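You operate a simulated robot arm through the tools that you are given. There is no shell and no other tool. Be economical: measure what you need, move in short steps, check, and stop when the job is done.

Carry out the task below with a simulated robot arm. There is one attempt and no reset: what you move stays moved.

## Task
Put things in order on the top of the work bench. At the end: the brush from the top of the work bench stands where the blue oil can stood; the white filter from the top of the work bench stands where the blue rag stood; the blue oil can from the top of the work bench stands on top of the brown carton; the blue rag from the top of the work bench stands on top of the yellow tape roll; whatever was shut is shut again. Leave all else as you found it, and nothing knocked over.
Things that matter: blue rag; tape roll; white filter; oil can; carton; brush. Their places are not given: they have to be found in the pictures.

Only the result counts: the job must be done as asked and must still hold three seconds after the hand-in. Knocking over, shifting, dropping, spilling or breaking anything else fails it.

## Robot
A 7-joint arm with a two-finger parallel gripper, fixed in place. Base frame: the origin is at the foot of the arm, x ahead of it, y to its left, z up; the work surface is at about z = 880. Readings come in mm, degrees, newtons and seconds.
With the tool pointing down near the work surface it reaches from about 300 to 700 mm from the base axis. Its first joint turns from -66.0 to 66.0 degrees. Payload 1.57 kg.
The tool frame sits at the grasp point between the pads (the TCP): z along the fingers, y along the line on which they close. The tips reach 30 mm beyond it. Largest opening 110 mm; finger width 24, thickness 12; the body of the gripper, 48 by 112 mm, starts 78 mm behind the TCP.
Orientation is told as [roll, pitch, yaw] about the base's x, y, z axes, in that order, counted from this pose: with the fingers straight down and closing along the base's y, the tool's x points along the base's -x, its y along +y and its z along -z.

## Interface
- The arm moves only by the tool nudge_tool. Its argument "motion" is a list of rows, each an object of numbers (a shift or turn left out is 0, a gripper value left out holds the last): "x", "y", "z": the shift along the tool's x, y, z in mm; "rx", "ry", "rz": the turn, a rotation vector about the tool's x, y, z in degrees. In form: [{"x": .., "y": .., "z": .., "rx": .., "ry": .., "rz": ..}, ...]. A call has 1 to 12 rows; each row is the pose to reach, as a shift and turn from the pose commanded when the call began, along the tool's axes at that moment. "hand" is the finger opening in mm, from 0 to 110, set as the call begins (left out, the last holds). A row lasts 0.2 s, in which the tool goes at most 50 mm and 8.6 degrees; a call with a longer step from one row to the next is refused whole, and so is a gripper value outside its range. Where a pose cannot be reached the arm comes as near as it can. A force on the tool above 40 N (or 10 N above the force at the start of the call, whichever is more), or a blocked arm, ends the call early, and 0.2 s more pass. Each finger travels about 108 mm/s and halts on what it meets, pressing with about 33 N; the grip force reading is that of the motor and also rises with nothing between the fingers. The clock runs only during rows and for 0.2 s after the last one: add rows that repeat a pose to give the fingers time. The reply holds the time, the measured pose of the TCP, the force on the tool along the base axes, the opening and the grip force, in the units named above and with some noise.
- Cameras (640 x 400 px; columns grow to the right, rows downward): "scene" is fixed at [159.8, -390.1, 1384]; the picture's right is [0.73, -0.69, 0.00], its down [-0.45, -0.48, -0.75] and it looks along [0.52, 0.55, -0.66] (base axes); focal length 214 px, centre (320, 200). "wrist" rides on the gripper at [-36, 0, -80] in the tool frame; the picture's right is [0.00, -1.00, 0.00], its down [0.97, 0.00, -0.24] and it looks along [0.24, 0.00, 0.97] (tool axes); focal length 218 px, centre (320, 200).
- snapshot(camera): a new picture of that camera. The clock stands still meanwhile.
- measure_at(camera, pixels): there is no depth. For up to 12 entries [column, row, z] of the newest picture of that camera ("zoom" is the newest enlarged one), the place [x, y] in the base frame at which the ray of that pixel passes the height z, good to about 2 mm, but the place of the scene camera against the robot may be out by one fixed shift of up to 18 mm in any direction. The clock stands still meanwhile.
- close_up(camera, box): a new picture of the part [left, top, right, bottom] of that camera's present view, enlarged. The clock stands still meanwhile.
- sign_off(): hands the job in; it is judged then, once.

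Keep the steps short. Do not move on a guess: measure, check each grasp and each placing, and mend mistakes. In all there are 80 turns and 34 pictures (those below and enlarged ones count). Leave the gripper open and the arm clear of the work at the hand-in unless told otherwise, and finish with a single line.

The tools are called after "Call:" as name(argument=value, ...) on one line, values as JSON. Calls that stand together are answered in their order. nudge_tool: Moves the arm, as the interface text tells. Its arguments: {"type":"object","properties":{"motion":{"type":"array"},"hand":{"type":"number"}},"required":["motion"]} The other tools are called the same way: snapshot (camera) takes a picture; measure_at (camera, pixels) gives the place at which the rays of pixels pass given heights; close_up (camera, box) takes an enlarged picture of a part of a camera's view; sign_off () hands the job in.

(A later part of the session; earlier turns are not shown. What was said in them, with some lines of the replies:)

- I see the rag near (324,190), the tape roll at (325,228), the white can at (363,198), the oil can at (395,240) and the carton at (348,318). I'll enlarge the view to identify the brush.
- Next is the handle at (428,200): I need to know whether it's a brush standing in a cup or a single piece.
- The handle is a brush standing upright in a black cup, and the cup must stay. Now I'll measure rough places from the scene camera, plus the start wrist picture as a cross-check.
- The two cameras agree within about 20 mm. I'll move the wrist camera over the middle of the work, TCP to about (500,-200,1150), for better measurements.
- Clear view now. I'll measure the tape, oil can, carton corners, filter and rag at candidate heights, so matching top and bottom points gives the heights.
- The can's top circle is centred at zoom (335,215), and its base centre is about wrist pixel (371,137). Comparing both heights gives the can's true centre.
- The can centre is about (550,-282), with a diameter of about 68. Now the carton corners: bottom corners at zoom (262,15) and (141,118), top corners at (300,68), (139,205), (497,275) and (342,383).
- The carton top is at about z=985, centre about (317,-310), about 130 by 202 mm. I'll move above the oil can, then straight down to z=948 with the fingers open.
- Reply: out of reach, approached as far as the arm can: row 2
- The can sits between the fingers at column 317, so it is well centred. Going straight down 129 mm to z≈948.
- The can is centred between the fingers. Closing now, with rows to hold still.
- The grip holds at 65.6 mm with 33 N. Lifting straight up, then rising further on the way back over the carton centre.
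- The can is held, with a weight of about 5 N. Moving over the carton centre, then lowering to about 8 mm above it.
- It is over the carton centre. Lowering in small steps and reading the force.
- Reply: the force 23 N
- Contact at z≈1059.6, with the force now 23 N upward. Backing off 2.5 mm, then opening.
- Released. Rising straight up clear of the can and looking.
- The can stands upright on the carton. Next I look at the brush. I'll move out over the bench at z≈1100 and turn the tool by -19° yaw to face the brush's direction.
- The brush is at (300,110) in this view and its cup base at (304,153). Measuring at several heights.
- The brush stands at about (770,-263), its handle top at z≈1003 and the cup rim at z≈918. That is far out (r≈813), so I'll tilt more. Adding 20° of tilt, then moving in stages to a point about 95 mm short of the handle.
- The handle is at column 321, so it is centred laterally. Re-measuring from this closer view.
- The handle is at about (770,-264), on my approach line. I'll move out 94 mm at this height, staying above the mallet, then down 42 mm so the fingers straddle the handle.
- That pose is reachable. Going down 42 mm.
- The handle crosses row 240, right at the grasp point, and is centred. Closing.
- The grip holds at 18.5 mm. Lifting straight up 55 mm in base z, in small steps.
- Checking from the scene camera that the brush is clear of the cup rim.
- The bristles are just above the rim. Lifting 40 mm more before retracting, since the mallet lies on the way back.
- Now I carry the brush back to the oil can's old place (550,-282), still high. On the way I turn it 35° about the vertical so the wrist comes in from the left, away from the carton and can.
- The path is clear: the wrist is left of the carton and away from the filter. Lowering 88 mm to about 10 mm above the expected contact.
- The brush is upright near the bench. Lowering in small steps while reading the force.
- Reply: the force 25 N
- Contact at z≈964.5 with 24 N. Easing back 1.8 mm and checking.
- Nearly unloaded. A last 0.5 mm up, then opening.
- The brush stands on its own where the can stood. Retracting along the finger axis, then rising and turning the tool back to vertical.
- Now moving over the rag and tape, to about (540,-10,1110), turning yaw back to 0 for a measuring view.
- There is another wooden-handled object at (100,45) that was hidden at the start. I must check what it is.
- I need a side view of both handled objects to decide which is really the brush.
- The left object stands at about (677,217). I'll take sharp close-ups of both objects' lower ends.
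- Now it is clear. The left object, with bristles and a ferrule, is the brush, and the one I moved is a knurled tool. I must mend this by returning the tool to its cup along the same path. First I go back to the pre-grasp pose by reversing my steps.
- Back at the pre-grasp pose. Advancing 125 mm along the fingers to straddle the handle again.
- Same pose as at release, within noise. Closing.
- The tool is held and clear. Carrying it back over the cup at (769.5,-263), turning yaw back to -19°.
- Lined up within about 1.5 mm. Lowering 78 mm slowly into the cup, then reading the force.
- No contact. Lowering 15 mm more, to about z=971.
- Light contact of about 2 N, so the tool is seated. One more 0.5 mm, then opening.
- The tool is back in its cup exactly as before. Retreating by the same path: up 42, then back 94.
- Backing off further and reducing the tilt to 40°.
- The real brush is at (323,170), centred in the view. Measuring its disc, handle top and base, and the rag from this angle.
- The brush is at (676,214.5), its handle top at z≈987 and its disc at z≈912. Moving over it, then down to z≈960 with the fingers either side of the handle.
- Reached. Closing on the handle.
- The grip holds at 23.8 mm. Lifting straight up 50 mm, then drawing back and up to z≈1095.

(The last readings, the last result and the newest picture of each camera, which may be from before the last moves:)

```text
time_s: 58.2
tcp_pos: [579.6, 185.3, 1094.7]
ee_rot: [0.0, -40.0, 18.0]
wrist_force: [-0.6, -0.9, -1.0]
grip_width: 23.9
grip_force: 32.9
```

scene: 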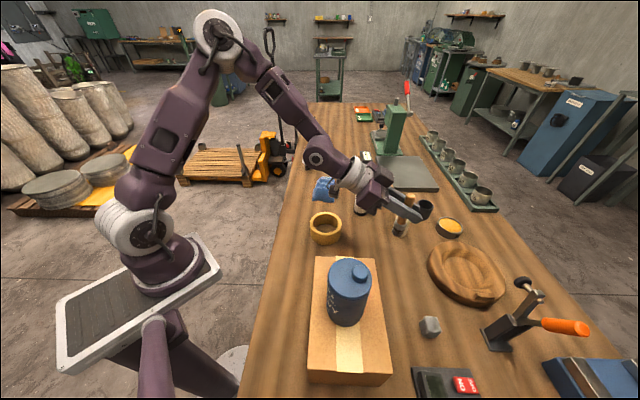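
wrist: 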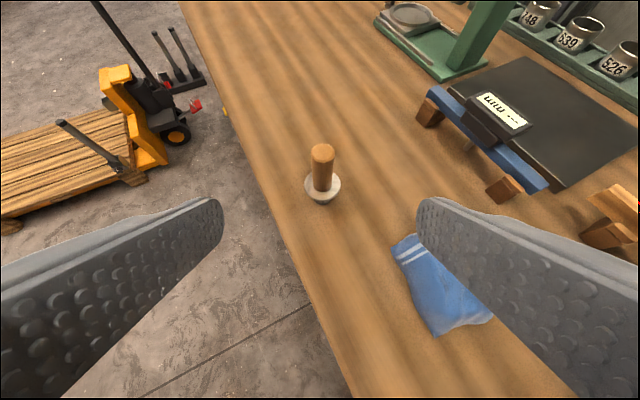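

Brush held. Swinging it over to the can's old place (550,-282) at the same height, turning yaw to -42° so the wrist stays clear of the carton and can.

Call:
nudge_tool(motion=[{"x": 11, "y": -36.3, "z": -9.2, "rx": 3.2, "rz": 3.83}, {"x": 22, "y": -72.5, "z": -18.5, "rx": 6.4, "rz": 7.67}, {"x": 33, "y": -108.8, "z": -27.7, "rx": 9.65, "rz": 11.5}, {"x": 44, "y": -145.1, "z": -37, "rx": 12.9, "rz": 15.3}, {"x": 55, "y": -181.3, "z": -46.2, "rx": 16.1, "rz": 19.2}, {"x": 66, "y": -217.6, "z": -55.5, "rx": 19.3, "rz": 23}, {"x": 77.1, "y": -253.9, "z": -64.7, "rx": 22.5, "rz": 26.8}, {"x": 88.1, "y": -290.1, "z": -73.9, "rx": 25.7, "rz": 30.7}, {"x": 99.1, "y": -326.4, "z": -83.2, "rx": 28.95, "rz": 34.5}, {"x": 110.1, "y": -362.7, "z": -92.4, "rx": 32.2, "rz": 38.3}, {"x": 121.1, "y": -398.9, "z": -101.7, "rx": 35.4, "rz": 42.2}, {"x": 132.1, "y": -435.2, "z": -110.9, "rx": 38.6, "rz": 46}])

Call:
nudge_tool(motion=[{"x": 0}])

```text
time_s: 60.8
tcp_pos: [552.5, -282.9, 1094.9]
ee_rot: [0.0, -40.0, -42.2]
wrist_force: [0.1, -0.6, -0.1]
grip_width: 23.5
grip_force: 32.6
```

```text
time_s: 61.2
tcp_pos: [549.8, -281.6, 1095.0]
ee_rot: [0.0, -40.0, -42.2]
wrist_force: [0.0, -0.9, -0.3]
grip_width: 23.5
grip_force: 32.9
```

Positioned. Lowering 128 mm to about 6 mm above the bench.

Call:
nudge_tool(motion=[{"x": 27, "z": 32}, {"x": 54, "z": 64}, {"x": 76, "z": 90}, {"x": 82.3, "z": 98}, {"x": 82.3, "z": 98}])

Call:
nudge_tool(motion=[{"x": 1.3, "z": 1.5}, {"x": 2.6, "z": 3.1}, {"x": 3.9, "z": 4.6}])

```text
time_s: 62.4
tcp_pos: [551.3, -281.1, 966.4]
ee_rot: [0.0, -40.1, -42.2]
wrist_force: [-0.5, 0.5, 0.1]
grip_width: 23.8
grip_force: 33.1
```

```text
time_s: 63.2
tcp_pos: [550.4, -281.3, 959.9]
ee_rot: [0.0, -40.0, -42.1]
wrist_force: [1.0, 0.2, -1.3]
grip_width: 23.7
grip_force: 32.8
```

No contact yet. Another 1.5 mm.

Call:
nudge_tool(motion=[{"x": 0.5, "z": 0.6}, {"x": 1, "z": 1.15}, {"x": 1, "z": 1.15}])

```text
time_s: 64.0
tcp_pos: [551.0, -281.2, 960.8]
ee_rot: [0.2, -40.2, -42.1]
wrist_force: [-4.3, 2.7, 16.6]
grip_width: 23.4
grip_force: 32.9
```

Contact, 17 N. Easing back 1.2 mm.

Call:
nudge_tool(motion=[{"x": -0.8, "z": -0.9}, {"x": -0.8, "z": -0.9}])

```text
time_s: 64.6
tcp_pos: [551.0, -282.6, 959.5]
ee_rot: [0.1, -40.0, -42.1]
wrist_force: [1.2, -2.4, 3.4]
grip_width: 23.2
grip_force: 33.9
```

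Nearly unloaded. Opening, then retracting along the finger axis.

Call:
nudge_tool(motion=[{"x": 0}, {"x": 0}, {"x": 0}, {"x": 0}], hand=80)

Call:
nudge_tool(motion=[{"z": -40}, {"z": -80}, {"z": -125}, {"z": -125}])

```text
time_s: 65.6
tcp_pos: [550.9, -282.5, 961.1]
ee_rot: [0.0, -40.0, -42.1]
wrist_force: [1.0, 0.2, 0.4]
grip_width: 80.1
grip_force: 0.1
```

```text
time_s: 66.6
tcp_pos: [491.1, -229.2, 1056.7]
ee_rot: [0.2, -39.9, -42.1]
wrist_force: [0.0, 0.0, 0.1]
grip_width: 80.0
grip_force: 0.1
```

Released and clear. Now turning the tool upright and going over the rag (616,46) with yaw +36°, so the fingers close across its short side.

Call:
nudge_tool(motion=[{"x": 5.9, "y": 22, "z": -15.4, "ry": 8}, {"x": 11.9, "y": 44, "z": -30.8, "ry": 16}, {"x": 17.8, "y": 66, "z": -46.3, "ry": 24}, {"x": 23.8, "y": 88, "z": -61.7, "ry": 32}, {"x": 29.7, "y": 109.9, "z": -77.1, "ry": 40}, {"x": 29.7, "y": 109.9, "z": -77.1, "ry": 40}], hand=110)

Call:
nudge_tool(motion=[{"x": 1.9, "y": 17.8, "z": 3.7, "rz": -7.8}, {"x": 3.8, "y": 35.6, "z": 7.4, "rz": -15.6}, {"x": 5.8, "y": 53.4, "z": 11.1, "rz": -23.4}, {"x": 7.7, "y": 71.2, "z": 14.8, "rz": -31.2}, {"x": 9.6, "y": 89, "z": 18.5, "rz": -39}, {"x": 11.5, "y": 106.8, "z": 22.2, "rz": -46.8}, {"x": 13.4, "y": 124.6, "z": 25.9, "rz": -54.6}, {"x": 15.4, "y": 142.4, "z": 29.6, "rz": -62.4}, {"x": 17.3, "y": 160.2, "z": 33.3, "rz": -70.2}, {"x": 19.2, "y": 178, "z": 37, "rz": -78}, {"x": 19.2, "y": 178, "z": 37, "rz": -78}])

Call:
snapshot(camera="wrist")

```text
time_s: 68.0
tcp_pos: [511.1, -98.1, 1095.5]
ee_rot: [0.0, 0.1, -42.1]
wrist_force: [0.0, -0.4, 0.2]
grip_width: 110.1
grip_force: 0.1
```

```text
time_s: 70.4
tcp_pos: [615.9, 46.2, 1057.2]
ee_rot: [0.1, -0.1, 36.0]
wrist_force: [-0.5, 0.4, 0.5]
grip_width: 110.1
grip_force: 0.0
```

```text
2 pictures are left
```

wrist: 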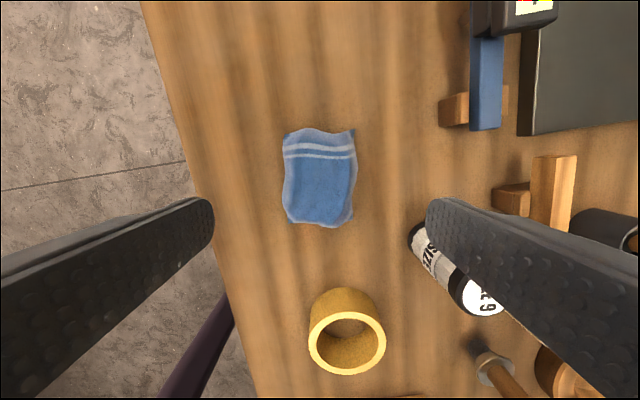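

The rag is square to the fingers (columns 283–357, rows 128–228). Measuring its outline, plus the tape and the filter base.

Call:
measure_at(camera="wrist", pixels=[[356, 130, 880], [285, 132, 880], [289, 224, 880], [335, 228, 880], [354, 218, 880], [320, 178, 900], [347, 340, 923], [483, 297, 984], [411, 237, 880], [432, 221, 880], [355, 185, 890], [284, 185, 890]])

```text
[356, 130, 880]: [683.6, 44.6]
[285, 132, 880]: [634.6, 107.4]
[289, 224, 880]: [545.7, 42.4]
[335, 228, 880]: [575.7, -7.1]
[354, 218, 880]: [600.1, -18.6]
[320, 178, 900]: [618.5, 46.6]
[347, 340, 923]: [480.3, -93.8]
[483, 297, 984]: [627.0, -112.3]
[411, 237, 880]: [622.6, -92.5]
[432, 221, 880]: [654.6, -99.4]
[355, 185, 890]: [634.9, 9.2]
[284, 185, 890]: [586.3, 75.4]
```

The rag centre is (616,44), its width is 82 mm across the fingers, and it is centred. Descending to z≈915 (tips 5 mm above the bench), then closing.

Call:
nudge_tool(motion=[{"z": 45}, {"z": 90}, {"z": 125}, {"z": 142}, {"z": 142}])

Call:
nudge_tool(motion=[{"z": 0}, {"z": 0}, {"z": 0}, {"z": 0}, {"z": 0}], hand=30)

```text
time_s: 71.6
tcp_pos: [617.3, 46.4, 916.5]
ee_rot: [0.1, 0.1, 35.9]
wrist_force: [1.0, 0.7, 0.4]
grip_width: 109.9
grip_force: 0.0
```

```text
time_s: 72.8
tcp_pos: [617.1, 45.6, 917.9]
ee_rot: [0.0, 0.0, 35.9]
wrist_force: [-0.7, 0.4, 1.5]
grip_width: 70.3
grip_force: 33.1
```

The rag is gripped at 70.3 mm. Lifting 95 mm and checking that it holds.

Call:
nudge_tool(motion=[{"z": -10}, {"z": -30}, {"z": -60}, {"z": -95}, {"z": -95}])

```text
time_s: 74.0
tcp_pos: [617.0, 44.8, 1012.4]
ee_rot: [-0.1, 0.0, 35.9]
wrist_force: [0.1, 0.2, 0.2]
grip_width: 70.0
grip_force: 33.1
```

Held at 70.0 mm. Moving over the tape roll (479,-94.5) and lowering to about 10 mm above it.

Call:
nudge_tool(motion=[{"x": 38.4, "y": -6.2}, {"x": 76.8, "y": -12.4}, {"x": 115.2, "y": -18.6}, {"x": 153.6, "y": -24.8}, {"x": 192, "y": -31}, {"x": 192, "y": -31, "z": 20}, {"x": 192, "y": -31, "z": 40}, {"x": 192, "y": -31, "z": 40}])

Call:
close_up(camera="scene", box=[280, 150, 440, 280])

```text
time_s: 75.8
tcp_pos: [479.9, -93.3, 971.0]
ee_rot: [0.1, 0.0, 35.9]
wrist_force: [-0.4, 0.3, -0.5]
grip_width: 70.0
grip_force: 33.1
```

```text
3.08 times, centred on (360, 215) of scene
```

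zoom: 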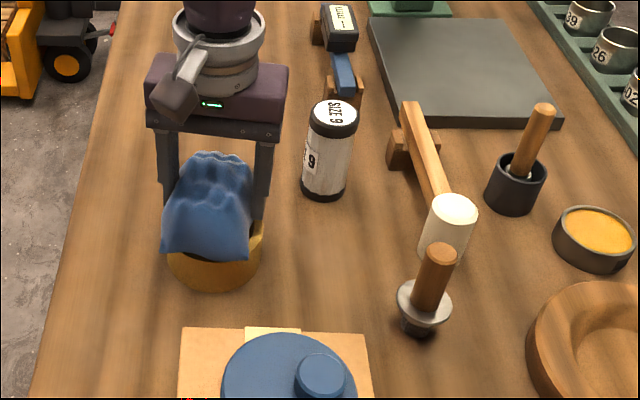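

The brush stands in the can's place, the tool is back in its cup, and the rag is over the tape. Lowering gently.

Call:
nudge_tool(motion=[{"z": 2.5}, {"z": 5}, {"z": 7.5}, {"z": 9}])

Call:
nudge_tool(motion=[{"z": 0.8}, {"z": 1.5}])

```text
time_s: 76.8
tcp_pos: [478.7, -91.3, 963.4]
ee_rot: [0.1, -0.1, 35.9]
wrist_force: [-0.3, 0.3, -0.3]
grip_width: 70.3
grip_force: 32.9
```

```text
time_s: 77.4
tcp_pos: [479.1, -91.6, 960.2]
ee_rot: [0.0, 0.1, 35.9]
wrist_force: [-0.6, 1.4, 6.1]
grip_width: 70.1
grip_force: 32.5
```

Contact at 6 N. Opening, then rising straight up.

Call:
nudge_tool(motion=[{"z": 0}, {"z": 0}, {"z": 0}, {"z": 0}], hand=110)

Call:
nudge_tool(motion=[{"z": -30}, {"z": -70}, {"z": -110}, {"z": -110}])

```text
time_s: 78.4
tcp_pos: [479.5, -90.9, 961.2]
ee_rot: [0.0, 0.0, 35.8]
wrist_force: [-0.1, 0.6, 0.0]
grip_width: 110.0
grip_force: 0.1
```

```text
time_s: 79.4
tcp_pos: [478.0, -91.8, 1072.9]
ee_rot: [0.0, 0.0, 35.9]
wrist_force: [0.3, -0.3, 0.7]
grip_width: 109.9
grip_force: 0.0
```

The rag is released on the tape. Next the filter at about (631,-112): moving there at z≈1040 and turning yaw to 0.

Call:
nudge_tool(motion=[{"x": -22.3, "y": -21.2, "z": 0, "rz": 7.2}, {"x": -44.6, "y": -42.4, "z": 6, "rz": 14.4}, {"x": -66.9, "y": -63.6, "z": 14, "rz": 21.6}, {"x": -89.2, "y": -84.8, "z": 24, "rz": 28.8}, {"x": -111.5, "y": -106, "z": 33, "rz": 36}, {"x": -111.5, "y": -106, "z": 33, "rz": 36}])

Call:
snapshot(camera="wrist")

```text
time_s: 80.8
tcp_pos: [630.4, -110.0, 1037.9]
ee_rot: [0.0, 0.0, -0.3]
wrist_force: [0.3, 0.2, -0.8]
grip_width: 110.2
grip_force: 0.1
```

```text
0 pictures are left
```

wrist: 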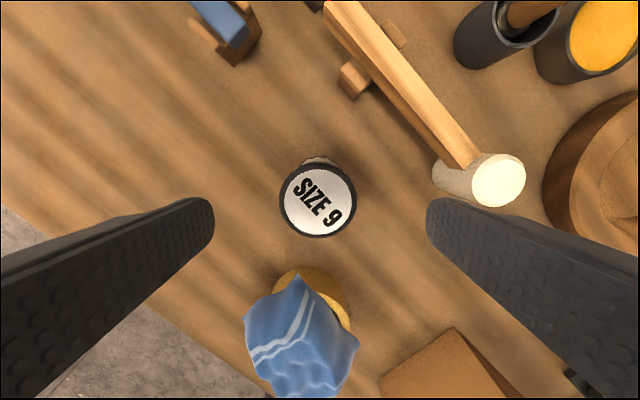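

The filter top is at (318,199). Measuring it, and checking the rag against the tape.

Call:
measure_at(camera="wrist", pixels=[[318, 199, 984], [280, 199, 984], [356, 199, 984], [318, 160, 984], [318, 238, 984], [320, 157, 880], [302, 340, 945], [351, 320, 923], [310, 268, 880], [244, 322, 923], [360, 345, 923]])

```text
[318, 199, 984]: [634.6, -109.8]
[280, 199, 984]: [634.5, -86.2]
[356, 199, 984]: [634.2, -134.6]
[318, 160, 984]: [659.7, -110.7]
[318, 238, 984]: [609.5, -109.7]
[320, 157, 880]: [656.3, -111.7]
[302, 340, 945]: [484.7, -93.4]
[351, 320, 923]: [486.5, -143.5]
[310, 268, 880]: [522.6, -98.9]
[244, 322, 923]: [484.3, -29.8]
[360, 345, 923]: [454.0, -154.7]
```

The filter centre is (633,-110), diameter about 49 mm. The rag sits centred on the tape. Shifting 2.5 mm outward, going down to z≈940 and closing.

Call:
nudge_tool(motion=[{"x": -2.5, "z": 35}, {"x": -2.5, "z": 70}, {"x": -2.5, "z": 98}, {"x": -2.5, "z": 98}])

Call:
nudge_tool(motion=[{"z": 0}, {"z": 0}, {"z": 0}, {"z": 0}, {"z": 0}], hand=30)

```text
time_s: 81.8
tcp_pos: [634.6, -111.0, 940.2]
ee_rot: [-0.1, 0.0, -0.1]
wrist_force: [0.0, 0.5, -0.2]
grip_width: 109.9
grip_force: 0.0
```

```text
time_s: 83.0
tcp_pos: [635.0, -111.3, 939.9]
ee_rot: [0.0, 0.0, -0.2]
wrist_force: [0.7, 0.2, 0.3]
grip_width: 49.0
grip_force: 32.6
```

Gripped at 49.0 mm. Lifting 45 mm, carrying to the rag's old centre (616,44), and lowering to just above the bench.

Call:
nudge_tool(motion=[{"z": -12}, {"z": -45}, {"x": 4, "y": 36, "z": -45}, {"x": 8, "y": 76, "z": -45}, {"x": 13, "y": 116, "z": -45}, {"x": 17.5, "y": 155, "z": -45}, {"x": 17.5, "y": 155, "z": -45}, {"x": 17.5, "y": 155, "z": -20}, {"x": 17.5, "y": 155, "z": -5}, {"x": 17.5, "y": 155, "z": -5}])

Call:
nudge_tool(motion=[{"z": 1.5}, {"z": 3}, {"z": 4}])

```text
time_s: 85.2
tcp_pos: [616.4, 43.3, 946.1]
ee_rot: [0.0, 0.0, -0.1]
wrist_force: [-0.5, -0.2, -2.1]
grip_width: 49.2
grip_force: 33.6
```

```text
time_s: 86.0
tcp_pos: [617.6, 42.5, 940.7]
ee_rot: [0.0, 0.0, -0.1]
wrist_force: [0.0, 0.5, -0.4]
grip_width: 48.5
grip_force: 33.1
```

Call:
nudge_tool(motion=[{"z": 0.5}, {"z": 1}, {"z": 1}])

```text
time_s: 86.8
tcp_pos: [617.5, 43.2, 941.7]
ee_rot: [0.0, -0.1, -0.1]
wrist_force: [-0.1, -1.1, 9.9]
grip_width: 49.0
grip_force: 32.9
```

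The filter is in contact with the bench at 10 N. Opening, then rising straight up and backing away.

Call:
nudge_tool(motion=[{"z": -0.4}, {"z": -0.4}, {"z": -0.4}, {"z": -0.4}], hand=110)

Call:
nudge_tool(motion=[{"z": -30}, {"z": -70}, {"z": -100}, {"x": 40, "z": -120}, {"x": 80, "z": -150}, {"x": 120, "z": -180}, {"x": 120, "z": -180}])

```text
time_s: 87.8
tcp_pos: [616.8, 42.9, 941.2]
ee_rot: [0.0, 0.0, -0.1]
wrist_force: [0.0, 1.0, -1.0]
grip_width: 110.2
grip_force: 0.1
```

```text
time_s: 89.4
tcp_pos: [496.3, 41.8, 1121.2]
ee_rot: [-0.1, 0.1, -0.1]
wrist_force: [-0.2, 0.2, 0.3]
grip_width: 110.0
grip_force: 0.1
```

All four things have been placed, the gripper is open and the arm is clear. Handing in.

Call:
sign_off()

```text
The job is handed in.
```

The job is handed in with all four items placed: brush at the oil can's old place, filter at the rag's, oil can on the carton, rag on the tape roll; I first moved a knurled tool by mistake and put it back in its cup, and the filter's final stand was checked only by force readings because the pictures had run out.
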